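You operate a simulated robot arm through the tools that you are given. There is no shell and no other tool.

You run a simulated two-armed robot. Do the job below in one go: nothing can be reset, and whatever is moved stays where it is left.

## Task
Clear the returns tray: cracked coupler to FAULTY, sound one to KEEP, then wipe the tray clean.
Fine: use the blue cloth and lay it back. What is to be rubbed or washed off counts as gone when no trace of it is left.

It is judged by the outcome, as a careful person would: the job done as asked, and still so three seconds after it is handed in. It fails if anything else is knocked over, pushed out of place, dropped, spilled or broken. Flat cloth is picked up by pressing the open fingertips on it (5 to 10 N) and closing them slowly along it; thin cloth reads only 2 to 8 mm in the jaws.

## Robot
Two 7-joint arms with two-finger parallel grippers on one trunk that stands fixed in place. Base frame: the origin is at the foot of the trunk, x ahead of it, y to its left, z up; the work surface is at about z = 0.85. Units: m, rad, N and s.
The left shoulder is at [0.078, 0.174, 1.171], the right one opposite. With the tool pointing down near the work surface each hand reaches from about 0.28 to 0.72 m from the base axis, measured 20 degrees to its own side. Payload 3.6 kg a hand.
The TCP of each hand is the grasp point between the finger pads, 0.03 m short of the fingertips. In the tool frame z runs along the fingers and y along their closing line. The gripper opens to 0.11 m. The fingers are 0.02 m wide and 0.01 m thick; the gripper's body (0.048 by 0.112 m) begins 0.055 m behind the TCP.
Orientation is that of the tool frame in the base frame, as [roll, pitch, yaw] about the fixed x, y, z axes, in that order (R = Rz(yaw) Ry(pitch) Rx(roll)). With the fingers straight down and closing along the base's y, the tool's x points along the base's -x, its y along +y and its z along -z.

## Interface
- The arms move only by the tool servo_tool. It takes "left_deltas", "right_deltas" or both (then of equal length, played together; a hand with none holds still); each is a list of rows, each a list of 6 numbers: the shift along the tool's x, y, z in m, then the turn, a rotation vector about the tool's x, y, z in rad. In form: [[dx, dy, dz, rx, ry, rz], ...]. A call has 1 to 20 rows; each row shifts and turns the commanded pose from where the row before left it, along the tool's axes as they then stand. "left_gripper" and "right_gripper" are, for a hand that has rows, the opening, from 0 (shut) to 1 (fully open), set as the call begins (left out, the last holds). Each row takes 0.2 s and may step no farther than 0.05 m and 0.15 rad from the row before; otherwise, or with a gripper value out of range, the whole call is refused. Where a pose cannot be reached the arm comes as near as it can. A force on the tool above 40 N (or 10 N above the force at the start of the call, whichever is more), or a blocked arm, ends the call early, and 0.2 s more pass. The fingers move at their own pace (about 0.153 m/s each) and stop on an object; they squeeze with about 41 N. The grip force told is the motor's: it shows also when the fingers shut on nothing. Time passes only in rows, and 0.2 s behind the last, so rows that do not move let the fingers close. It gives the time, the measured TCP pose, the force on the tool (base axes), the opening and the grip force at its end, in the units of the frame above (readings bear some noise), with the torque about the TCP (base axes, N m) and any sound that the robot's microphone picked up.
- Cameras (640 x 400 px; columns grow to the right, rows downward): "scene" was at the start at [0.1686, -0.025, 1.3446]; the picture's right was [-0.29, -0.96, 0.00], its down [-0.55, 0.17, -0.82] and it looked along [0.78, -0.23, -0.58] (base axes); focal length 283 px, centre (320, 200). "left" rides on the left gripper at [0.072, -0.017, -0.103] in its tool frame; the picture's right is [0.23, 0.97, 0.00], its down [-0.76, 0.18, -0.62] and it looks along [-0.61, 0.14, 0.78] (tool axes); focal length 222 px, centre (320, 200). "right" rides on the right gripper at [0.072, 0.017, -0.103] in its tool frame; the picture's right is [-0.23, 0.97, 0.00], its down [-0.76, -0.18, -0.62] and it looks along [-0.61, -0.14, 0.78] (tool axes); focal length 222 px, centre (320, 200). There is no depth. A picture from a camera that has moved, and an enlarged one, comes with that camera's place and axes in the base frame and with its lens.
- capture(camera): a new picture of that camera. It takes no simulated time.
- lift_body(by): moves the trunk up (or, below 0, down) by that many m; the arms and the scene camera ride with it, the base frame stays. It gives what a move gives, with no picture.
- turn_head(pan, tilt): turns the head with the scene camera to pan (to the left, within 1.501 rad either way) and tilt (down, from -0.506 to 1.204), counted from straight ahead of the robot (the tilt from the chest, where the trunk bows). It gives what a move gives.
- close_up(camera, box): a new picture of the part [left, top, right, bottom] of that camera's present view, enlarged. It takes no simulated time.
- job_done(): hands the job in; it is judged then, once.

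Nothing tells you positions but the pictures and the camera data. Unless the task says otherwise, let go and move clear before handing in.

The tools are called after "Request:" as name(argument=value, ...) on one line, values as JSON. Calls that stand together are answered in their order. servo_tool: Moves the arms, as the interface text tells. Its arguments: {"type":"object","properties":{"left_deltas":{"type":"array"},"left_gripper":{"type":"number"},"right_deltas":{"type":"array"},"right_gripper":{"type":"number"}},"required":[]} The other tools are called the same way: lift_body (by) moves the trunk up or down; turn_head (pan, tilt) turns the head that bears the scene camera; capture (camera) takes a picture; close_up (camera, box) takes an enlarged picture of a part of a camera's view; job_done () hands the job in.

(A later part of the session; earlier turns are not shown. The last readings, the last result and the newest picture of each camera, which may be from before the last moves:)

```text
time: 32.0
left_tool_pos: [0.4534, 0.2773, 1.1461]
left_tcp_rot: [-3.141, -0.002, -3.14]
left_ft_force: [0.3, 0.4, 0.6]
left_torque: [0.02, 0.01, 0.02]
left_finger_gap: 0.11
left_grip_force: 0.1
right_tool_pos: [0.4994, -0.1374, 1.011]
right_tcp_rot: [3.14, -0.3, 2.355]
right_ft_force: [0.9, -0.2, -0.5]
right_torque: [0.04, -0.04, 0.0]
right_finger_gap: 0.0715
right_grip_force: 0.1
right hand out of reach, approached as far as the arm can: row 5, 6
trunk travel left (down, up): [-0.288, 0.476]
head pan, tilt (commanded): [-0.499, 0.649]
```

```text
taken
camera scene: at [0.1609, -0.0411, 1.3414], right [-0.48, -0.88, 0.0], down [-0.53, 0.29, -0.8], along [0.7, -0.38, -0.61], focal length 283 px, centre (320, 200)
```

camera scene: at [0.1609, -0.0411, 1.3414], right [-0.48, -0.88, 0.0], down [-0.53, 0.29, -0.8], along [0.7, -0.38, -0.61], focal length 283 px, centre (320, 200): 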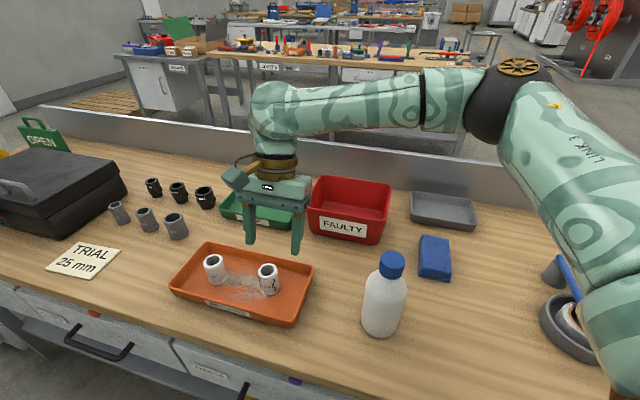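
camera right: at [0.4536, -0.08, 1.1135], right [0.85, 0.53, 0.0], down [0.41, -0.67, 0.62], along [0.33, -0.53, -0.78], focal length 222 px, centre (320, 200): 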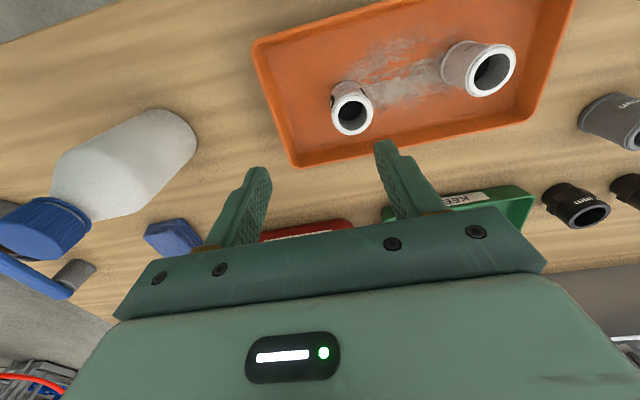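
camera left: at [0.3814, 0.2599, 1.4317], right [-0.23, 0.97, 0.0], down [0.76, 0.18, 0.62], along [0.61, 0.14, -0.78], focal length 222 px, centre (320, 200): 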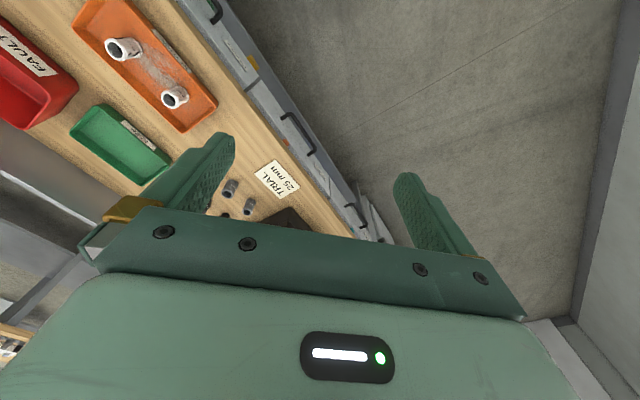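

Leaning that way gains little. I'll check how the arm behaves further out on its own side by going over the FAULTY bin at a safe height (needed later anyway), and then sweep left from there with the arm more extended.

Request:
servo_tool(right_deltas=[[0, 0, 0, 0, -0.1, 0], [0, 0, 0, 0, -0.1, 0], [0, 0, 0, 0, -0.1, 0], [-0.0254, -0.0321, -0.005, 0, 0, 0], [-0.0254, -0.0321, -0.005, 0, 0, 0], [-0.0254, -0.0321, -0.005, 0, 0, 0], [-0.0254, -0.0321, -0.005, 0, 0, 0], [-0.0358, 0.0106, 0, 0, 0, 0], [-0.0358, 0.0106, 0, 0, 0, 0], [-0.0358, 0.0106, 0, 0, 0, 0], [-0.0358, 0.0106, 0, 0, 0, 0], [0, 0, 0, 0, 0, 0]])

Request:
capture(camera="scene")

```text
time: 34.6
left_tool_pos: [0.4533, 0.2772, 1.1463]
left_tcp_rot: [3.141, -0.002, -3.14]
left_ft_force: [-0.9, -0.7, -0.4]
left_torque: [-0.02, 0.0, -0.01]
left_finger_gap: 0.1099
left_grip_force: 0.1
right_tool_pos: [0.605, -0.3743, 1.0321]
right_tcp_rot: [3.141, 0.001, 2.357]
right_ft_force: [0.4, 0.3, -0.2]
right_torque: [-0.01, 0.0, -0.02]
right_finger_gap: 0.0713
right_grip_force: 0.0
right hand out of reach, approached as far as the arm can: row 2, 3
trunk travel left (down, up): [-0.288, 0.476]
head pan, tilt (commanded): [-0.499, 0.649]
```

```text
taken
camera scene: at [0.1598, -0.0408, 1.3416], right [-0.48, -0.88, 0.0], down [-0.53, 0.29, -0.8], along [0.7, -0.38, -0.6], focal length 283 px, centre (320, 200)
```

scene: 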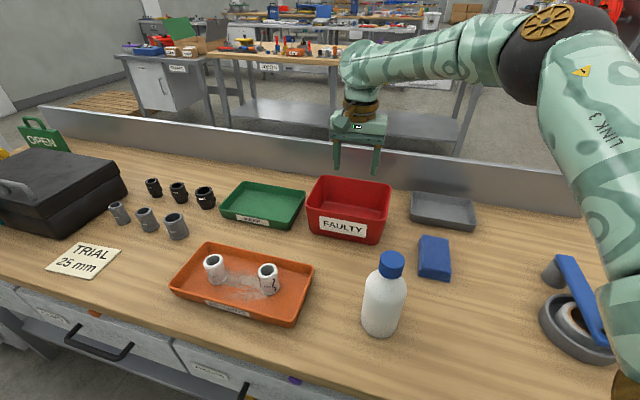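

The arm reaches over FAULTY easily. Now I'll sweep left toward KEEP at the same height to see how far it goes.

Request:
servo_tool(right_deltas=[[0.009, 0.0422, 0, 0, 0, 0], [0.009, 0.0422, 0, 0, 0, 0], [0.009, 0.0422, 0, 0, 0, 0], [0.009, 0.0422, 0, 0, 0, 0], [0, 0, 0, 0, 0, 0]])

Request:
capture(camera="scene")

```text
time: 35.8
left_tool_pos: [0.4533, 0.2772, 1.1457]
left_tcp_rot: [3.139, 0.0, -3.141]
left_ft_force: [-0.6, 0.0, -0.7]
left_torque: [0.04, 0.05, 0.01]
left_finger_gap: 0.1099
left_grip_force: 0.0
right_tool_pos: [0.6102, -0.2655, 1.0352]
right_tcp_rot: [3.139, -0.001, 2.356]
right_ft_force: [0.1, -0.6, 0.3]
right_torque: [0.03, 0.02, 0.0]
right_finger_gap: 0.0714
right_grip_force: 0.1
right hand out of reach, approached as far as the arm can: row 2, 3, 4
trunk travel left (down, up): [-0.288, 0.476]
head pan, tilt (commanded): [-0.499, 0.649]
```

```text
taken
camera scene: at [0.1608, -0.0413, 1.3414], right [-0.48, -0.88, 0.0], down [-0.53, 0.29, -0.8], along [0.7, -0.38, -0.61], focal length 283 px, centre (320, 200)
```

scene: 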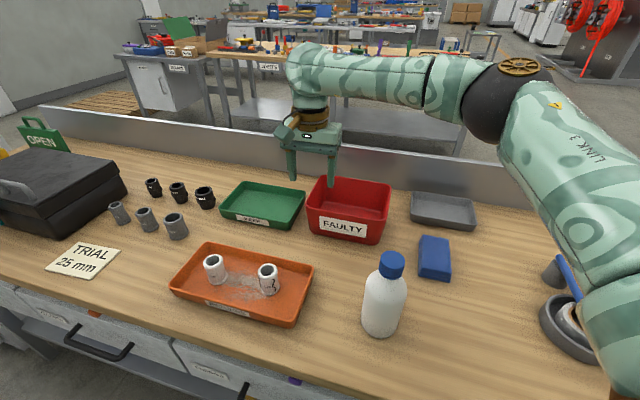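

Across all these tests the elbow is pinned at the same point (about 0.36, -0.38), which looks like a flipped-shoulder branch at its limit corner. I'll bring the hand back to the right and lower it close to the body, so the elbow can drop through "straight right" into the natural branch, then look at it.

Request:
servo_tool(right_deltas=[[0.0064, -0.0388, 0, 0, 0, 0], [0.0064, -0.0388, 0, 0, 0, 0], [0.0064, -0.0388, 0, 0, 0, 0], [0.0064, -0.0388, 0, 0, 0, 0], [0.0064, -0.0388, 0, 0, 0, 0], [0.0165, -0.0353, 0, 0, 0, 0], [0.0165, -0.0353, 0, 0, 0, 0], [0.0165, -0.0353, 0, 0, 0, 0], [0, 0, 0.03, 0, 0, 0], [0, 0, 0.03, 0, 0, 0], [0, 0, 0, 0, 0, 0]])

Request:
turn_head(pan=-1.1, tilt=0.4)

Request:
capture(camera="scene")

```text
time: 38.2
left_tool_pos: [0.4528, 0.2783, 1.1458]
left_tcp_rot: [-3.14, 0.0, -3.14]
left_ft_force: [0.1, 0.5, 0.1]
left_torque: [0.0, 0.01, -0.02]
left_finger_gap: 0.1104
left_grip_force: 0.1
right_tool_pos: [0.3383, -0.4214, 0.9735]
right_tcp_rot: [3.141, 0.0, 2.357]
right_ft_force: [1.1, 0.3, 0.4]
right_torque: [0.01, -0.01, -0.02]
right_finger_gap: 0.0713
right_grip_force: 0.0
trunk travel left (down, up): [-0.288, 0.476]
head pan, tilt (commanded): [-0.499, 0.649]
```

```text
time: 39.2
left_tool_pos: [0.4532, 0.2769, 1.1452]
left_tcp_rot: [-3.141, -0.001, -3.139]
left_ft_force: [1.3, -0.4, 0.0]
left_torque: [-0.01, 0.02, -0.01]
left_finger_gap: 0.11
left_grip_force: 0.1
right_tool_pos: [0.339, -0.4216, 0.9729]
right_tcp_rot: [3.141, -0.001, 2.356]
right_ft_force: [0.5, 0.2, 0.5]
right_torque: [-0.02, 0.01, -0.01]
right_finger_gap: 0.0715
right_grip_force: 0.2
trunk travel left (down, up): [-0.288, 0.476]
head pan, tilt (commanded): [-1.1, 0.4]
```

```text
taken
camera scene: at [0.1264, -0.0821, 1.364], right [-0.89, -0.45, 0.0], down [-0.18, 0.35, -0.92], along [0.42, -0.82, -0.39], focal length 283 px, centre (320, 200)
```

scene: 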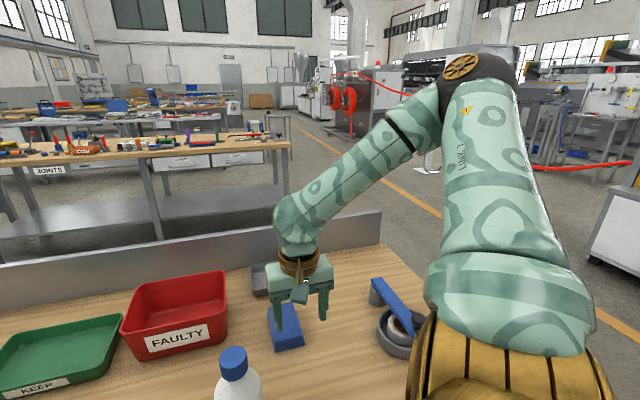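

I can see the shoulder and elbow from here, with the elbow still raised. I'll look closer at the shoulder to understand how the joints are arranged.

Request:
turn_head(pan=-1.45, tilt=0.8)

Request:
capture(camera="scene")

Request:
capture(camera="left")

```text
time: 40.0
left_tool_pos: [0.4535, 0.277, 1.1448]
left_tcp_rot: [-3.141, -0.001, -3.141]
left_ft_force: [-0.8, 0.0, -0.1]
left_torque: [-0.01, 0.03, 0.0]
left_finger_gap: 0.11
left_grip_force: 0.1
right_tool_pos: [0.3381, -0.422, 0.9747]
right_tcp_rot: [3.141, 0.0, 2.357]
right_ft_force: [0.2, -0.5, -0.9]
right_torque: [0.0, 0.01, 0.0]
right_finger_gap: 0.0715
right_grip_force: 0.0
trunk travel left (down, up): [-0.288, 0.476]
head pan, tilt (commanded): [-1.45, 0.799]
```

```text
taken
camera scene: at [0.094, -0.0798, 1.329], right [-0.99, -0.12, 0.0], down [-0.09, 0.71, -0.7], along [0.08, -0.69, -0.72], focal length 283 px, centre (320, 200)
```

scene: 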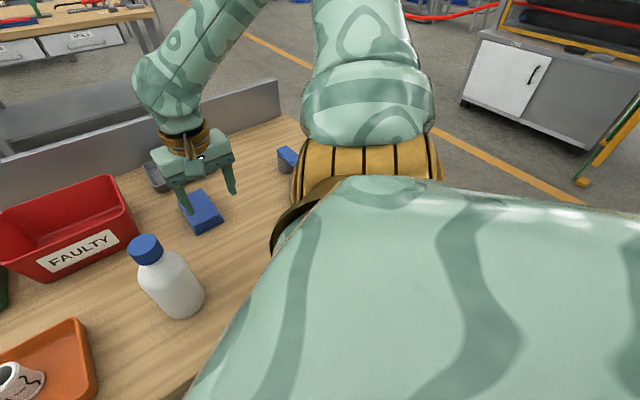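

```text
taken
camera left: at [0.3808, 0.2606, 1.25], right [-0.23, 0.97, 0.0], down [0.76, 0.18, 0.62], along [0.61, 0.14, -0.78], focal length 222 px, centre (320, 200)
```

left: 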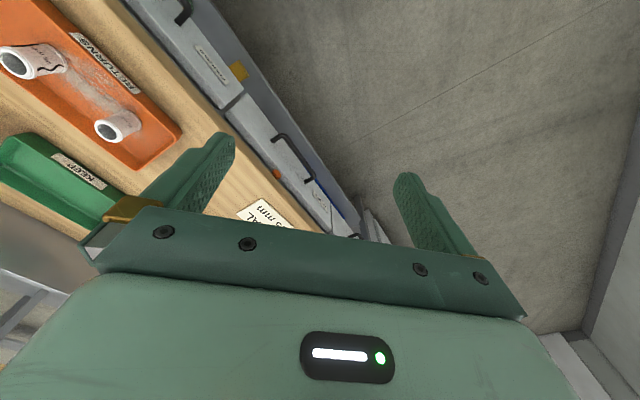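

The shoulder's first axis points sideways, and the arm is in the overhead (flipped) branch, pinned at its limits. My plan is to raise the trunk and straighten the arm out to the right, slightly below shoulder level and well above everything. Then I'll sweep it forward so it comes back in the natural elbow-out branch.

Request:
lift_body(by=0.25)

Request:
turn_head(pan=-1.3, tilt=0.55)

Request:
capture(camera="scene")

```text
time: 42.6
left_tool_pos: [0.4543, 0.277, 1.3958]
left_tcp_rot: [3.141, 0.0, -3.14]
left_ft_force: [-0.4, 0.1, 0.3]
left_torque: [-0.01, 0.01, -0.01]
left_finger_gap: 0.1099
left_grip_force: 0.1
right_tool_pos: [0.3384, -0.4204, 1.2235]
right_tcp_rot: [3.142, -0.002, 2.353]
right_ft_force: [-0.8, -0.6, -0.4]
right_torque: [0.01, 0.0, -0.02]
right_finger_gap: 0.0714
right_grip_force: 0.0
trunk travel left (down, up): [-0.538, 0.226]
head pan, tilt (commanded): [-1.45, 0.799]
```

```text
time: 43.4
left_tool_pos: [0.4531, 0.2773, 1.396]
left_tcp_rot: [3.14, 0.001, -3.14]
left_ft_force: [-0.1, -0.8, 0.5]
left_torque: [-0.02, 0.01, -0.03]
left_finger_gap: 0.1101
left_grip_force: 0.1
right_tool_pos: [0.3376, -0.4207, 1.2245]
right_tcp_rot: [-3.141, 0.001, 2.356]
right_ft_force: [0.2, 0.1, -0.6]
right_torque: [-0.01, 0.02, -0.04]
right_finger_gap: 0.0713
right_grip_force: 0.0
trunk travel left (down, up): [-0.538, 0.226]
head pan, tilt (commanded): [-1.3, 0.55]
```

```text
taken
camera scene: at [0.0426, -0.0862, 1.6028], right [-0.96, -0.27, 0.0], down [-0.14, 0.5, -0.85], along [0.23, -0.82, -0.52], focal length 283 px, centre (320, 200)
```

scene: 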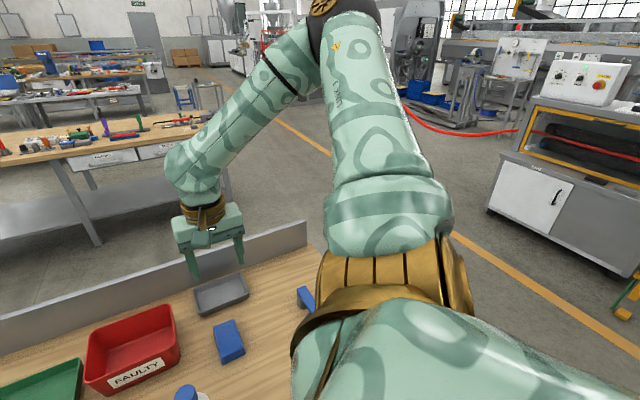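

The surrounding space on the right is free. I'll extend the right arm outward and down to straighten it.

Request:
servo_tool(right_deltas=[[-0.0032, -0.0371, 0.0163, 0, 0, 0], [-0.0032, -0.0371, 0.0163, 0, 0, 0], [-0.0032, -0.0371, 0.0163, 0, 0, 0], [-0.0032, -0.0371, 0.0163, 0, 0, 0], [-0.0032, -0.0371, 0.0163, 0, 0, 0], [-0.0032, -0.0371, 0.0163, 0, 0, 0], [-0.0032, -0.0371, 0.0163, 0, 0, 0], [-0.0032, -0.0371, 0.0163, 0, 0, 0], [0, 0, 0, 0, 0, 0]])

Request:
capture(camera="scene")

Request:
capture(camera="right")

```text
time: 45.4
left_tool_pos: [0.4533, 0.2773, 1.3956]
left_tcp_rot: [3.141, 0.0, -3.14]
left_ft_force: [0.1, 0.2, 0.5]
left_torque: [-0.01, 0.01, 0.01]
left_finger_gap: 0.1103
left_grip_force: 0.1
right_tool_pos: [0.146, -0.6476, 1.0923]
right_tcp_rot: [-3.141, 0.001, 2.359]
right_ft_force: [0.4, -0.3, -0.1]
right_torque: [0.01, 0.03, -0.01]
right_finger_gap: 0.0717
right_grip_force: 0.0
trunk travel left (down, up): [-0.538, 0.226]
head pan, tilt (commanded): [-1.3, 0.55]
```

```text
taken
camera scene: at [0.0429, -0.0857, 1.6029], right [-0.96, -0.27, 0.0], down [-0.14, 0.5, -0.85], along [0.23, -0.82, -0.52], focal length 283 px, centre (320, 200)
```

scene: 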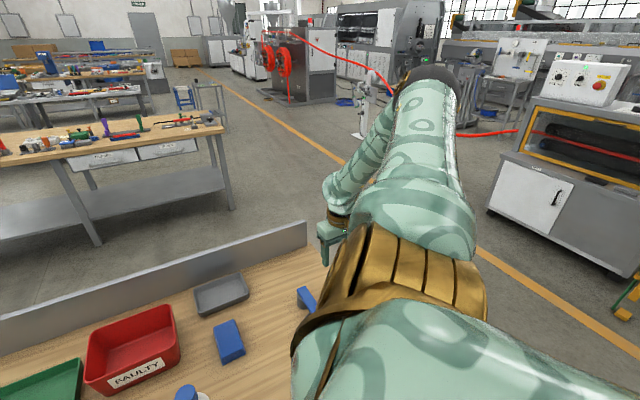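

```text
taken
camera right: at [0.1073, -0.5859, 1.1955], right [0.85, 0.53, 0.0], down [0.41, -0.66, 0.62], along [0.33, -0.53, -0.78], focal length 222 px, centre (320, 200)
```

right: 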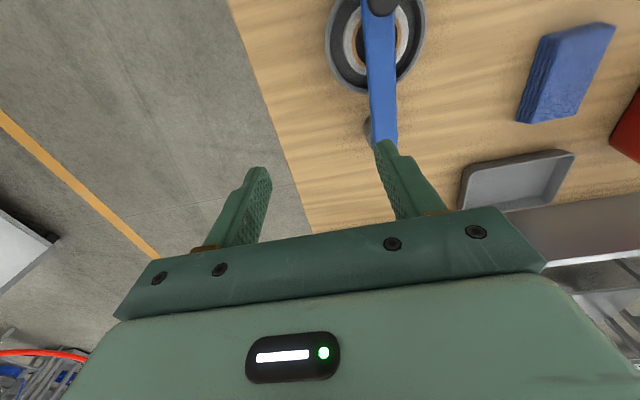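

The elbow is coming down, though it's still a little above the shoulder. I'll continue out and down until the arm is nearly straight.

Request:
servo_tool(right_deltas=[[-0.0037, -0.028, 0.0204, 0, 0, 0], [-0.0037, -0.028, 0.0204, 0, 0, 0], [-0.0037, -0.028, 0.0204, 0, 0, 0], [-0.0037, -0.028, 0.0204, 0, 0, 0], [-0.0037, -0.028, 0.0204, 0, 0, 0], [0, 0, 0, 0, 0, 0]])

Request:
capture(camera="scene")

Request:
capture(camera="right")

```text
time: 46.8
left_tool_pos: [0.4538, 0.2775, 1.3953]
left_tcp_rot: [-3.14, 0.001, -3.138]
left_ft_force: [0.4, -0.8, -0.6]
left_torque: [0.0, -0.02, 0.0]
left_finger_gap: 0.1099
left_grip_force: 0.1
right_tool_pos: [0.0695, -0.7453, 1.0051]
right_tcp_rot: [-3.14, 0.002, 2.353]
right_ft_force: [0.4, 0.9, 0.7]
right_torque: [0.0, 0.03, -0.01]
right_finger_gap: 0.0715
right_grip_force: 0.1
right hand out of reach, approached as far as the arm can: row 5
trunk travel left (down, up): [-0.538, 0.226]
head pan, tilt (commanded): [-1.3, 0.55]
```

```text
taken
camera scene: at [0.0431, -0.0862, 1.6029], right [-0.96, -0.27, 0.0], down [-0.14, 0.5, -0.85], along [0.23, -0.82, -0.52], focal length 283 px, centre (320, 200)
```

scene: 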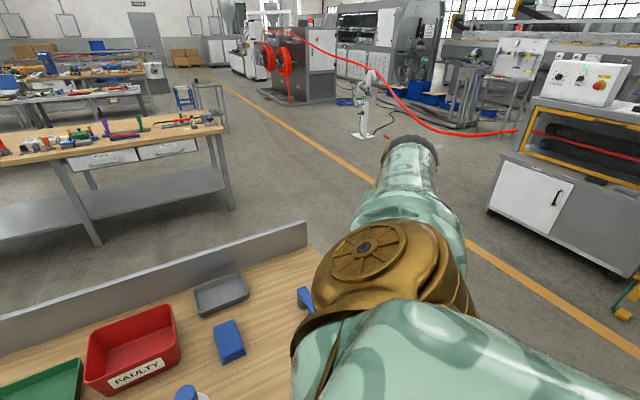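

```text
taken
camera right: at [0.0302, -0.6823, 1.1087], right [0.85, 0.52, 0.0], down [0.41, -0.66, 0.62], along [0.33, -0.53, -0.78], focal length 222 px, centre (320, 200)
```

right: 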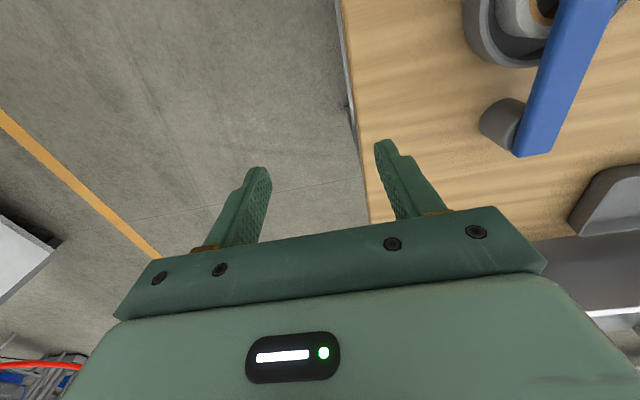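

The arm is nearly straight with the elbow level, and the shoulder has begun to rotate. Now I'll sweep the hand forward just above the dispenser to bring the elbow around in the natural branch.

Request:
servo_tool(right_deltas=[[-0.004, 0.02, -0.02, 0, 0, 0], [-0.0124, 0.0371, -0.003, 0, 0, 0], [-0.0124, 0.0371, -0.003, 0, 0, 0], [-0.0124, 0.0371, -0.003, 0, 0, 0], [-0.0124, 0.0371, -0.003, 0, 0, 0], [-0.0124, 0.0371, -0.003, 0, 0, 0], [0, 0, 0, 0, 0, 0]])

Request:
capture(camera="scene")

```text
time: 48.4
left_tool_pos: [0.4515, 0.2775, 1.3968]
left_tcp_rot: [3.139, -0.001, -3.139]
left_ft_force: [-0.8, 0.0, -0.4]
left_torque: [-0.04, -0.02, 0.02]
left_finger_gap: 0.11
left_grip_force: 0.0
right_tool_pos: [0.2612, -0.6473, 1.0412]
right_tcp_rot: [3.141, 0.0, 2.353]
right_ft_force: [0.1, -0.3, 0.2]
right_torque: [0.01, 0.01, 0.0]
right_finger_gap: 0.0717
right_grip_force: 0.0
trunk travel left (down, up): [-0.538, 0.226]
head pan, tilt (commanded): [-1.3, 0.55]
```

```text
taken
camera scene: at [0.042, -0.0865, 1.6029], right [-0.96, -0.27, 0.0], down [-0.14, 0.5, -0.85], along [0.23, -0.82, -0.52], focal length 283 px, centre (320, 200)
```

scene: 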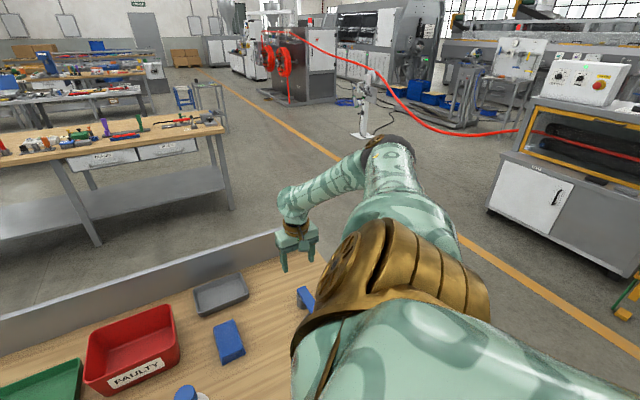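

The shoulder cap has turned to face forward and up, which suggests the natural branch is engaged. I'll keep sweeping forward and left over the cloth area at safe height and watch the elbow.

Request:
servo_tool(right_deltas=[[0.0014, 0.0467, 0, 0, 0, 0], [0.0014, 0.0467, 0, 0, 0, 0], [0.0014, 0.0467, 0, 0, 0, 0], [0.0014, 0.0467, 0, 0, 0, 0], [0.0014, 0.0467, 0, 0, 0, 0], [0, 0, 0, 0, 0, 0]])

Request:
capture(camera="scene")

```text
time: 49.8
left_tool_pos: [0.4523, 0.2773, 1.3963]
left_tcp_rot: [-3.141, -0.001, -3.139]
left_ft_force: [-0.7, -0.3, -0.1]
left_torque: [0.01, 0.0, -0.03]
left_finger_gap: 0.1101
left_grip_force: 0.0
right_tool_pos: [0.422, -0.4767, 1.0411]
right_tcp_rot: [3.142, 0.0, 2.355]
right_ft_force: [-0.3, 0.1, 0.1]
right_torque: [0.03, -0.04, 0.03]
right_finger_gap: 0.0716
right_grip_force: 0.1
trunk travel left (down, up): [-0.538, 0.226]
head pan, tilt (commanded): [-1.3, 0.55]
```

```text
taken
camera scene: at [0.0418, -0.0869, 1.6029], right [-0.96, -0.27, 0.0], down [-0.14, 0.5, -0.85], along [0.23, -0.82, -0.52], focal length 283 px, centre (320, 200)
```

scene: 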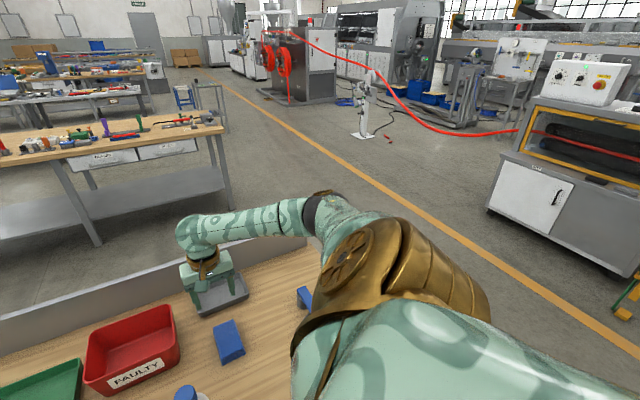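

The elbow is now below shoulder level, so the arm is in the natural branch. I'll raise the hand and bring it forward, then lower the trunk most of the way, keeping +8 cm for clearance over the bottle.

Request:
servo_tool(right_deltas=[[0.0082, 0.0265, -0.0267, 0, 0, 0], [0.0082, 0.0265, -0.0267, 0, 0, 0], [0.0082, 0.0265, -0.0267, 0, 0, 0], [0.0082, 0.0265, -0.0267, 0, 0, 0], [0.0082, 0.0265, -0.0267, 0, 0, 0], [0.0082, 0.0265, -0.0267, 0, 0, 0], [0, 0, 0, 0, 0, 0]])

Request:
lift_body(by=-0.17)

Request:
turn_head(pan=-0.7, tilt=0.7)

Request:
capture(camera="scene")

```text
time: 51.4
left_tool_pos: [0.4518, 0.2766, 1.3957]
left_tcp_rot: [3.141, 0.003, -3.141]
left_ft_force: [0.0, 0.0, -0.4]
left_torque: [0.04, 0.0, -0.01]
left_finger_gap: 0.11
left_grip_force: 0.1
right_tool_pos: [0.4997, -0.3307, 1.2016]
right_tcp_rot: [3.141, 0.0, 2.354]
right_ft_force: [-0.2, -0.2, 0.0]
right_torque: [0.01, -0.01, 0.01]
right_finger_gap: 0.0713
right_grip_force: 0.0
trunk travel left (down, up): [-0.538, 0.226]
head pan, tilt (commanded): [-1.3, 0.55]
```

```text
time: 53.3
left_tool_pos: [0.4533, 0.2772, 1.2255]
left_tcp_rot: [3.14, 0.0, -3.139]
left_ft_force: [0.4, -0.3, -0.4]
left_torque: [-0.03, 0.01, -0.01]
left_finger_gap: 0.1101
left_grip_force: 0.0
right_tool_pos: [0.4997, -0.3299, 1.0319]
right_tcp_rot: [3.139, 0.001, 2.355]
right_ft_force: [0.6, 0.7, 0.5]
right_torque: [0.0, 0.04, 0.01]
right_finger_gap: 0.0715
right_grip_force: 0.0
trunk travel left (down, up): [-0.368, 0.396]
head pan, tilt (commanded): [-1.3, 0.55]
```

```text
time: 54.3
left_tool_pos: [0.4536, 0.2781, 1.2261]
left_tcp_rot: [3.139, 0.0, -3.139]
left_ft_force: [0.4, -0.4, 0.2]
left_torque: [0.0, -0.03, 0.02]
left_finger_gap: 0.1099
left_grip_force: 0.2
right_tool_pos: [0.4984, -0.3295, 1.0314]
right_tcp_rot: [3.141, 0.0, 2.355]
right_ft_force: [1.1, 1.0, 0.0]
right_torque: [0.04, 0.01, 0.02]
right_finger_gap: 0.0715
right_grip_force: 0.0
trunk travel left (down, up): [-0.368, 0.396]
head pan, tilt (commanded): [-0.7, 0.7]
```

```text
taken
camera scene: at [0.119, -0.0544, 1.4185], right [-0.64, -0.76, 0.0], down [-0.49, 0.42, -0.76], along [0.58, -0.49, -0.64], focal length 283 px, centre (320, 200)
```

scene: 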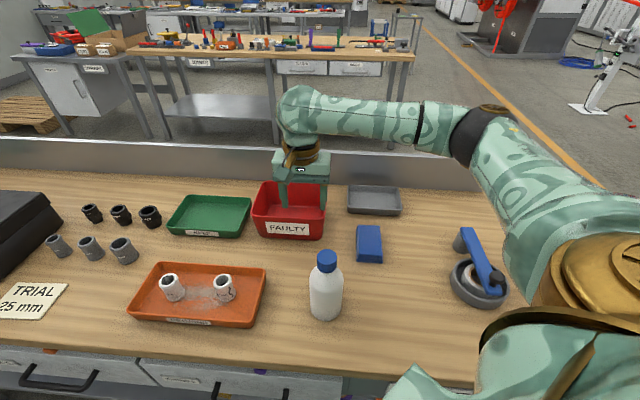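

The arm is now natural, with the elbow level and out to the right. I'll slide left over the cracked coupler at z≈1.03.

Request:
servo_tool(right_deltas=[[0.0286, 0.0308, 0, 0, 0, 0], [0.0286, 0.0308, 0, 0, 0, 0], [0.0286, 0.0308, 0, 0, 0, 0], [0.0286, 0.0308, 0, 0, 0, 0], [0.0286, 0.0308, 0, 0, 0, 0], [0, 0, 0, 0, 0, 0]])

Request:
capture(camera="scene")

Request:
capture(camera="right")

```text
time: 55.7
left_tool_pos: [0.4536, 0.2767, 1.2264]
left_tcp_rot: [-3.141, 0.001, -3.141]
left_ft_force: [0.1, 0.7, -0.7]
left_torque: [0.01, 0.01, -0.01]
left_finger_gap: 0.1102
left_grip_force: 0.1
right_tool_pos: [0.5078, -0.1197, 1.0315]
right_tcp_rot: [3.14, 0.001, 2.354]
right_ft_force: [0.0, 0.3, -0.7]
right_torque: [0.03, -0.02, 0.01]
right_finger_gap: 0.0717
right_grip_force: 0.0
trunk travel left (down, up): [-0.368, 0.396]
head pan, tilt (commanded): [-0.7, 0.7]
```

```text
taken
camera scene: at [0.119, -0.0552, 1.4185], right [-0.64, -0.76, 0.0], down [-0.49, 0.42, -0.76], along [0.58, -0.49, -0.64], focal length 283 px, centre (320, 200)
```

scene: 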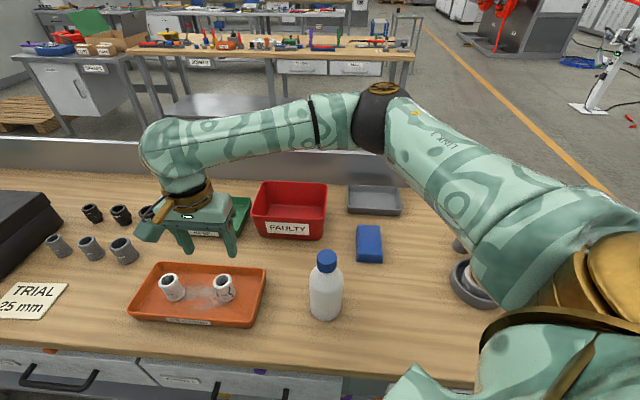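

```text
taken
camera right: at [0.4689, -0.0573, 1.1347], right [0.85, 0.53, 0.0], down [0.41, -0.67, 0.62], along [0.33, -0.53, -0.78], focal length 222 px, centre (320, 200)
```

right: 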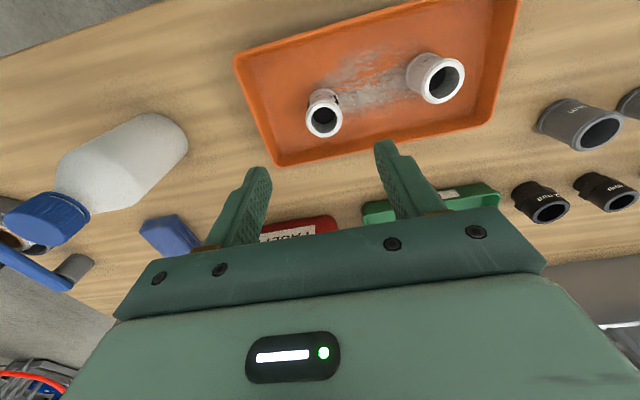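

The arm reaches the cracked coupler freely now, and the wrist camera shows it centred between the fingers within 3 mm. I'll descend around it with the jaws open.

Request:
servo_tool(right_deltas=[[0.0014, 0.0014, 0.035, 0, 0, 0], [0, 0, 0.035, 0, 0, 0], [0, 0, 0.03, 0, 0, 0], [0, 0, 0.02, 0, 0, 0], [0, 0, 0.018, 0, 0, 0], [0, 0, 0, 0, 0, 0]])

Request:
capture(camera="right")

Request:
capture(camera="scene")

```text
time: 57.1
left_tool_pos: [0.4534, 0.2779, 1.2256]
left_tcp_rot: [-3.141, 0.001, -3.141]
left_ft_force: [0.9, 0.6, 0.5]
left_torque: [0.01, 0.0, -0.01]
left_finger_gap: 0.1099
left_grip_force: 0.1
right_tool_pos: [0.5079, -0.118, 0.8933]
right_tcp_rot: [3.14, 0.0, 2.356]
right_ft_force: [-0.1, -1.0, 0.7]
right_torque: [0.0, -0.01, 0.02]
right_finger_gap: 0.0715
right_grip_force: 0.1
trunk travel left (down, up): [-0.368, 0.396]
head pan, tilt (commanded): [-0.7, 0.7]
```

```text
taken
camera right: at [0.4686, -0.0544, 0.9964], right [0.85, 0.53, 0.0], down [0.41, -0.66, 0.62], along [0.33, -0.53, -0.78], focal length 222 px, centre (320, 200)
```

right: 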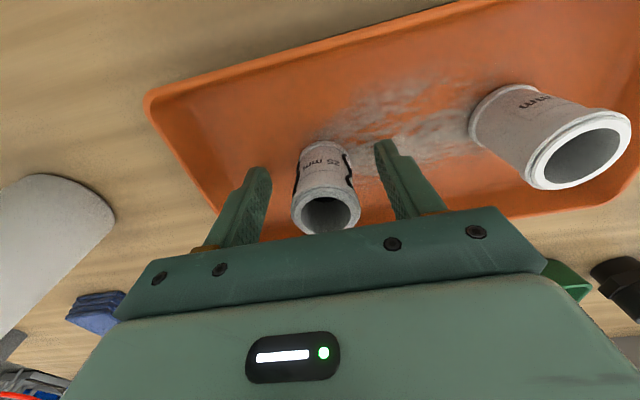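

```text
taken
camera scene: at [0.1191, -0.0542, 1.4185], right [-0.64, -0.77, 0.0], down [-0.49, 0.41, -0.76], along [0.58, -0.49, -0.64], focal length 283 px, centre (320, 200)
```

scene: 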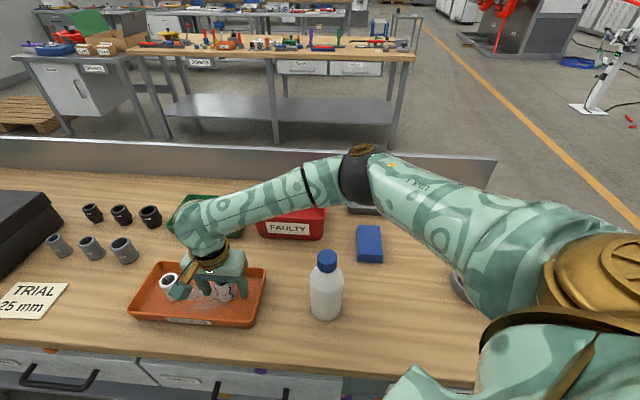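

The cracked coupler sits between the pads. I'll close on it.

Request:
servo_tool(right_deltas=[[0, 0, 0, 0, 0, 0], [0, 0, 0, 0, 0, 0], [0, 0, 0, 0, 0, 0]], right_gripper=0.2)

Request:
capture(camera="right")

```text
time: 57.9
left_tool_pos: [0.4539, 0.2774, 1.2253]
left_tcp_rot: [3.141, 0.002, -3.139]
left_ft_force: [0.4, 0.9, 0.5]
left_torque: [0.0, 0.06, -0.02]
left_finger_gap: 0.1101
left_grip_force: 0.1
right_tool_pos: [0.508, -0.1163, 0.8937]
right_tcp_rot: [-3.142, 0.0, 2.356]
right_ft_force: [1.0, 0.0, -0.2]
right_torque: [0.02, 0.02, -0.03]
right_finger_gap: 0.0319
right_grip_force: 40.9
trunk travel left (down, up): [-0.368, 0.396]
head pan, tilt (commanded): [-0.7, 0.7]
```

```text
taken
camera right: at [0.4687, -0.0544, 0.9966], right [0.85, 0.53, 0.0], down [0.41, -0.66, 0.62], along [0.33, -0.53, -0.78], focal length 222 px, centre (320, 200)
```

right: 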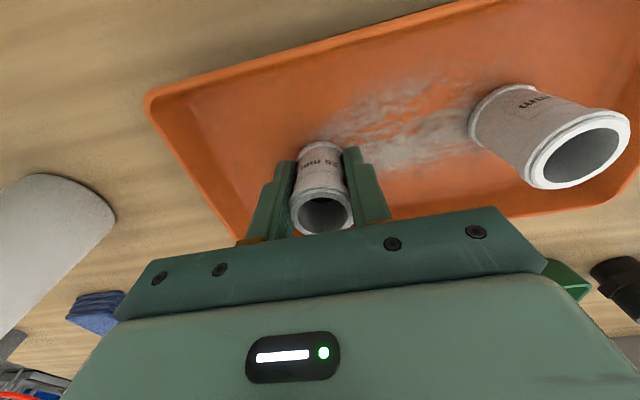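

Gripped at 32 mm with 41 N. I'll lift it clear and carry it over the FAULTY bin.

Request:
servo_tool(right_deltas=[[0, 0, -0.02, 0, 0, 0], [0, 0, -0.04, 0, 0, 0], [0, 0, -0.04, 0, 0, 0], [0, 0, -0.04, 0, 0, 0], [-0.0422, -0.0179, 0, 0, 0, 0], [-0.0422, -0.0179, 0, 0, 0, 0], [-0.0422, -0.0179, 0, 0, 0, 0], [-0.0422, -0.0179, 0, 0, 0, 0], [-0.0422, -0.0179, 0, 0, 0, 0], [-0.0422, -0.0179, 0, 0, 0, 0], [0, 0, 0, 0, 0, 0]])

Request:
capture(camera="scene")

Request:
capture(camera="right")

```text
time: 60.3
left_tool_pos: [0.4518, 0.2769, 1.2251]
left_tcp_rot: [-3.142, 0.001, -3.141]
left_ft_force: [-0.3, 1.0, -0.4]
left_torque: [-0.02, 0.0, 0.02]
left_finger_gap: 0.11
left_grip_force: 0.2
right_tool_pos: [0.6136, -0.3715, 1.0365]
right_tcp_rot: [-3.141, 0.0, 2.356]
right_ft_force: [0.1, 0.2, -0.2]
right_torque: [-0.04, 0.03, -0.04]
right_finger_gap: 0.0323
right_grip_force: 40.9
trunk travel left (down, up): [-0.368, 0.396]
head pan, tilt (commanded): [-0.7, 0.7]
```

```text
taken
camera scene: at [0.1188, -0.054, 1.4186], right [-0.64, -0.77, 0.0], down [-0.49, 0.41, -0.76], along [0.58, -0.49, -0.64], focal length 283 px, centre (320, 200)
```

scene: 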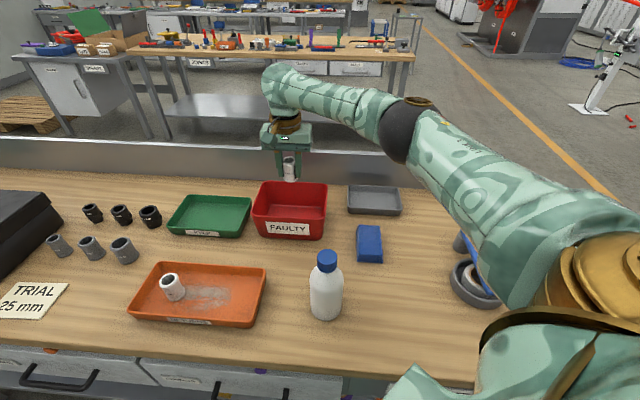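

```text
taken
camera right: at [0.5732, -0.3092, 1.1395], right [0.85, 0.53, 0.0], down [0.41, -0.66, 0.62], along [0.33, -0.53, -0.78], focal length 222 px, centre (320, 200)
```

right: 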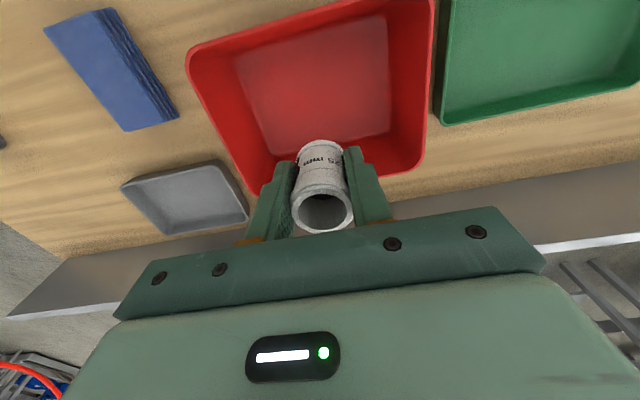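

It's centred over the FAULTY bin, so I'll lower it toward the floor of the bin, slowing near the end.

Request:
servo_tool(right_deltas=[[0, 0, 0.035, 0, 0, 0], [0, 0, 0.035, 0, 0, 0], [0, 0, 0.035, 0, 0, 0], [0, 0, 0.02, 0, 0, 0], [0, 0, 0.008, 0, 0, 0], [0, 0, 0.004, 0, 0, 0], [0, 0, 0, 0, 0, 0]])

Request:
capture(camera="right")

```text
time: 61.9
left_tool_pos: [0.4534, 0.2762, 1.2261]
left_tcp_rot: [3.141, 0.0, -3.141]
left_ft_force: [-0.2, -0.3, -0.4]
left_torque: [0.02, -0.02, 0.0]
left_finger_gap: 0.1101
left_grip_force: 0.0
right_tool_pos: [0.6117, -0.373, 0.898]
right_tcp_rot: [-3.141, 0.0, 2.353]
right_ft_force: [-0.3, -0.3, 0.8]
right_torque: [-0.01, 0.03, -0.02]
right_finger_gap: 0.0319
right_grip_force: 41.1
trunk travel left (down, up): [-0.368, 0.396]
head pan, tilt (commanded): [-0.7, 0.7]
```

```text
taken
camera right: at [0.5713, -0.3097, 1.001], right [0.85, 0.53, 0.0], down [0.41, -0.66, 0.62], along [0.33, -0.53, -0.78], focal length 222 px, centre (320, 200)
```

right: 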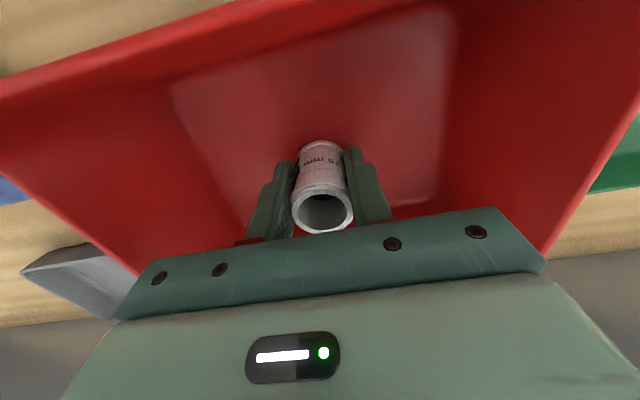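

The coupler is just above the bin floor. I'll take small steps down until light contact.

Request:
servo_tool(right_deltas=[[0, 0, 0.002, 0, 0, 0], [0, 0, 0, 0, 0, 0]])

Request:
servo_tool(right_deltas=[[0, 0, 0.002, 0, 0, 0], [0, 0, 0, 0, 0, 0]])

```text
time: 62.5
left_tool_pos: [0.4526, 0.278, 1.2258]
left_tcp_rot: [-3.141, 0.0, -3.139]
left_ft_force: [0.4, -0.1, -0.5]
left_torque: [0.01, 0.0, 0.03]
left_finger_gap: 0.1098
left_grip_force: 0.0
right_tool_pos: [0.6095, -0.3729, 0.8977]
right_tcp_rot: [3.142, 0.004, 2.357]
right_ft_force: [0.0, -1.9, 9.2]
right_torque: [-0.06, -0.06, -0.03]
right_finger_gap: 0.0323
right_grip_force: 41.1
trunk travel left (down, up): [-0.368, 0.396]
head pan, tilt (commanded): [-0.7, 0.7]
```

```text
time: 63.1
left_tool_pos: [0.4515, 0.2781, 1.2265]
left_tcp_rot: [-3.14, 0.001, -3.14]
left_ft_force: [0.8, 0.3, -0.3]
left_torque: [0.01, 0.02, 0.0]
left_finger_gap: 0.11
left_grip_force: 0.2
right_tool_pos: [0.6091, -0.3716, 0.8983]
right_tcp_rot: [3.139, 0.006, 2.355]
right_ft_force: [5.7, -5.2, 26.2]
right_torque: [-0.32, -0.22, 0.01]
right_finger_gap: 0.0322
right_grip_force: 40.4
trunk travel left (down, up): [-0.368, 0.396]
head pan, tilt (commanded): [-0.7, 0.7]
```

It's on the bin floor. I'll ease the pressure off, then release.

Request:
servo_tool(right_deltas=[[0, 0, -0.003, 0, 0, 0], [0, 0, 0, 0, 0, 0]])

Request:
servo_tool(right_deltas=[[0, 0, 0, 0, 0, 0], [0, 0, 0, 0, 0, 0], [0, 0, 0, 0, 0, 0]], right_gripper=0.6)

Request:
capture(camera="right")

```text
time: 63.7
left_tool_pos: [0.4527, 0.2777, 1.2249]
left_tcp_rot: [-3.141, 0.001, -3.139]
left_ft_force: [0.2, -0.6, -0.4]
left_torque: [-0.01, -0.01, -0.01]
left_finger_gap: 0.1099
left_grip_force: 0.0
right_tool_pos: [0.6098, -0.3718, 0.8979]
right_tcp_rot: [-3.14, 0.001, 2.355]
right_ft_force: [3.3, -4.0, 15.7]
right_torque: [-0.21, -0.25, 0.02]
right_finger_gap: 0.0322
right_grip_force: 41.6
trunk travel left (down, up): [-0.368, 0.396]
head pan, tilt (commanded): [-0.7, 0.7]
```

```text
time: 64.5
left_tool_pos: [0.4533, 0.2779, 1.226]
left_tcp_rot: [-3.141, 0.001, -3.139]
left_ft_force: [0.1, 1.0, -0.4]
left_torque: [-0.01, -0.01, 0.02]
left_finger_gap: 0.11
left_grip_force: 0.1
right_tool_pos: [0.6107, -0.3712, 0.8964]
right_tcp_rot: [-3.141, 0.002, 2.357]
right_ft_force: [0.4, -1.0, 0.7]
right_torque: [0.03, 0.01, -0.01]
right_finger_gap: 0.066
right_grip_force: 0.0
trunk travel left (down, up): [-0.368, 0.396]
head pan, tilt (commanded): [-0.7, 0.7]
```

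```text
taken
camera right: at [0.5712, -0.3095, 0.9997], right [0.85, 0.53, 0.0], down [0.41, -0.66, 0.62], along [0.33, -0.53, -0.78], focal length 222 px, centre (320, 200)
```

right: 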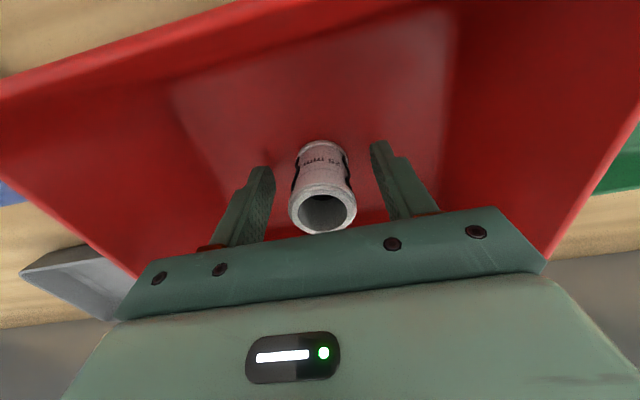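

The coupler stands upright in FAULTY. I'll lift out and travel to above the sound coupler, then set the wrist for a forward-leaning grasp, needed to reach into KEEP.

Request:
servo_tool(right_deltas=[[0, 0, -0.02, 0, 0, 0], [0, 0, -0.04, 0, 0, 0], [0, 0, -0.045, 0, 0, 0], [0, 0, -0.045, 0, 0, 0], [0.0369, 0.0314, 0, 0, 0, 0], [0.0369, 0.0314, 0, 0, 0, 0], [0.0369, 0.0314, 0, 0, 0, 0], [0.0369, 0.0314, 0, 0, 0, 0], [0.0369, 0.0314, 0, 0, 0, 0], [0.0369, 0.0314, 0, 0, 0, 0], [0.0369, 0.0314, 0, 0, 0, 0], [0, 0, 0, 0, 0, 0]])

Request:
capture(camera="scene")

```text
time: 67.1
left_tool_pos: [0.4542, 0.2768, 1.2259]
left_tcp_rot: [-3.14, 0.0, -3.139]
left_ft_force: [0.6, 0.1, 0.0]
left_torque: [0.02, 0.01, -0.01]
left_finger_gap: 0.11
left_grip_force: 0.1
right_tool_pos: [0.5846, -0.0327, 1.0448]
right_tcp_rot: [-3.141, 0.0, 2.354]
right_ft_force: [0.2, -1.2, 1.7]
right_torque: [0.03, 0.02, 0.01]
right_finger_gap: 0.066
right_grip_force: 0.2
trunk travel left (down, up): [-0.368, 0.396]
head pan, tilt (commanded): [-0.7, 0.7]
```

```text
taken
camera scene: at [0.1193, -0.0554, 1.4184], right [-0.64, -0.76, 0.0], down [-0.49, 0.42, -0.76], along [0.58, -0.49, -0.64], focal length 283 px, centre (320, 200)
```

scene: 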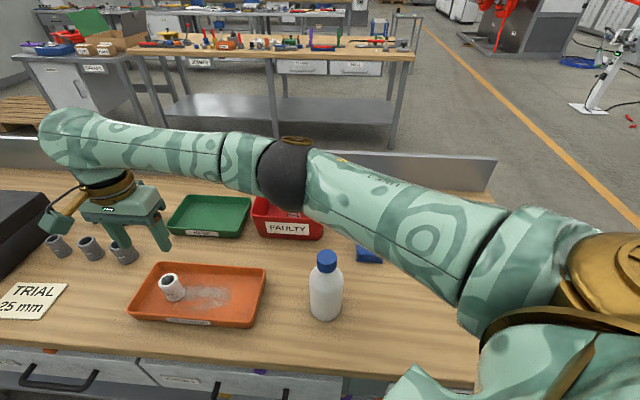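

The arm reaches the sound coupler too, but the elbow would sag close to the bottle as I descend. I'll raise the trunk 10 cm first, then set the jaws closing sideways with a 0.3 rad forward lean.

Request:
lift_body(by=0.1)

Request:
servo_tool(right_deltas=[[0, 0, 0, 0, 0, -0.131], [0, 0, 0, 0, 0, -0.131], [0, 0, 0, 0, 0, -0.131], [0, 0, 0, 0, 0, -0.131], [0, 0, 0, 0, 0, -0.131], [0, 0, 0, 0, 0, -0.131], [0, 0, 0, 0, -0.1, 0], [0, 0, 0, 0, -0.1, 0], [0, 0, 0, 0, -0.1, 0], [0, 0, 0, 0, 0, 0]])

Request:
capture(camera="scene")

Request:
capture(camera="right")

```text
time: 68.5
left_tool_pos: [0.453, 0.2773, 1.325]
left_tcp_rot: [-3.141, -0.001, -3.141]
left_ft_force: [1.2, 0.0, 0.1]
left_torque: [-0.02, 0.03, 0.05]
left_finger_gap: 0.1099
left_grip_force: 0.1
right_tool_pos: [0.5843, -0.0337, 1.1453]
right_tcp_rot: [3.14, 0.001, 2.355]
right_ft_force: [0.3, -0.5, -0.4]
right_torque: [-0.01, 0.0, -0.02]
right_finger_gap: 0.0659
right_grip_force: 0.0
trunk travel left (down, up): [-0.468, 0.296]
head pan, tilt (commanded): [-0.7, 0.7]
```

```text
time: 70.7
left_tool_pos: [0.4531, 0.2786, 1.3263]
left_tcp_rot: [-3.141, 0.0, -3.14]
left_ft_force: [-0.5, 0.0, -0.4]
left_torque: [0.03, -0.02, 0.0]
left_finger_gap: 0.1098
left_grip_force: 0.1
right_tool_pos: [0.5834, -0.0349, 1.1449]
right_tcp_rot: [3.141, 0.301, -3.141]
right_ft_force: [0.2, -0.2, 0.2]
right_torque: [-0.02, -0.03, 0.0]
right_finger_gap: 0.066
right_grip_force: 0.0
trunk travel left (down, up): [-0.468, 0.296]
head pan, tilt (commanded): [-0.7, 0.7]
```

```text
taken
camera scene: at [0.0941, -0.0539, 1.5194], right [-0.64, -0.77, 0.0], down [-0.49, 0.41, -0.76], along [0.58, -0.49, -0.64], focal length 283 px, centre (320, 200)
```

scene: 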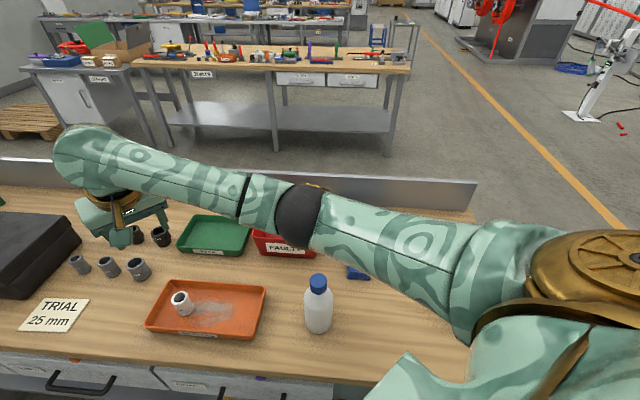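

```text
taken
camera right: at [0.4838, -0.0188, 1.2223], right [0.22, 0.97, 0.07], down [0.54, -0.18, 0.82], along [0.81, -0.14, -0.57], focal length 222 px, centre (320, 200)
```

right: 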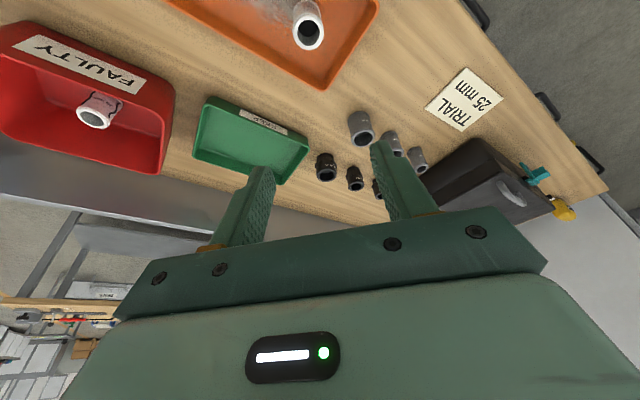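

The lean is right and the wrist view puts the sound coupler at (0.583, -0.032). I'll descend vertically to just above it and check the elbow clearance over the bottle.

Request:
servo_tool(right_deltas=[[0.01064, 0.001, 0.0344, 0, 0, 0], [0.01064, 0.001, 0.0344, 0, 0, 0], [0.01064, 0, 0.0344, 0, 0, 0], [0.01064, 0, 0.0344, 0, 0, 0], [0, 0, 0, 0, 0, 0]], right_gripper=0.65)

Request:
capture(camera="scene")

Request:
capture(camera="right")

```text
time: 71.8
left_tool_pos: [0.4537, 0.2772, 1.3263]
left_tcp_rot: [-3.141, -0.002, -3.14]
left_ft_force: [-0.5, -0.7, -0.3]
left_torque: [0.02, -0.01, 0.02]
left_finger_gap: 0.1101
left_grip_force: 0.0
right_tool_pos: [0.5825, -0.0322, 1.0032]
right_tcp_rot: [3.141, 0.302, -3.141]
right_ft_force: [-0.4, 0.2, 0.7]
right_torque: [-0.01, 0.0, -0.04]
right_finger_gap: 0.0717
right_grip_force: 0.0
trunk travel left (down, up): [-0.468, 0.296]
head pan, tilt (commanded): [-0.7, 0.7]
```

```text
taken
camera scene: at [0.0938, -0.0541, 1.5194], right [-0.64, -0.77, 0.0], down [-0.49, 0.41, -0.76], along [0.58, -0.49, -0.64], focal length 283 px, centre (320, 200)
```

scene: 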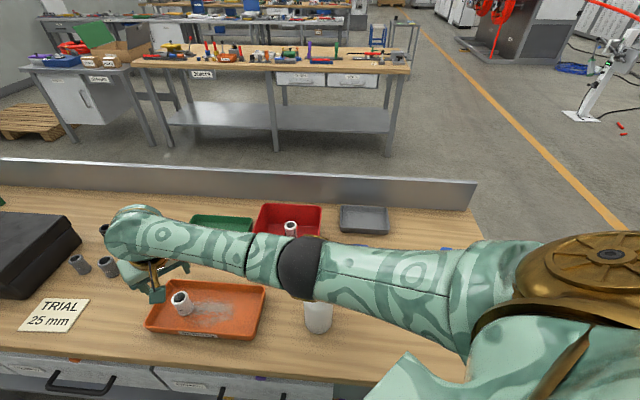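

```text
taken
camera right: at [0.4836, -0.0159, 1.0799], right [0.22, 0.97, 0.07], down [0.54, -0.18, 0.82], along [0.81, -0.14, -0.57], focal length 222 px, centre (320, 200)
```

right: 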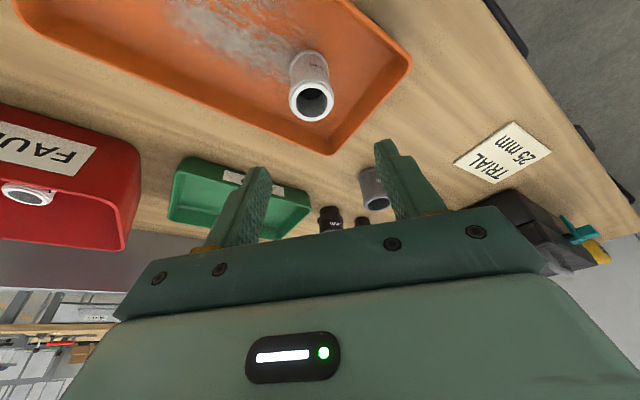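

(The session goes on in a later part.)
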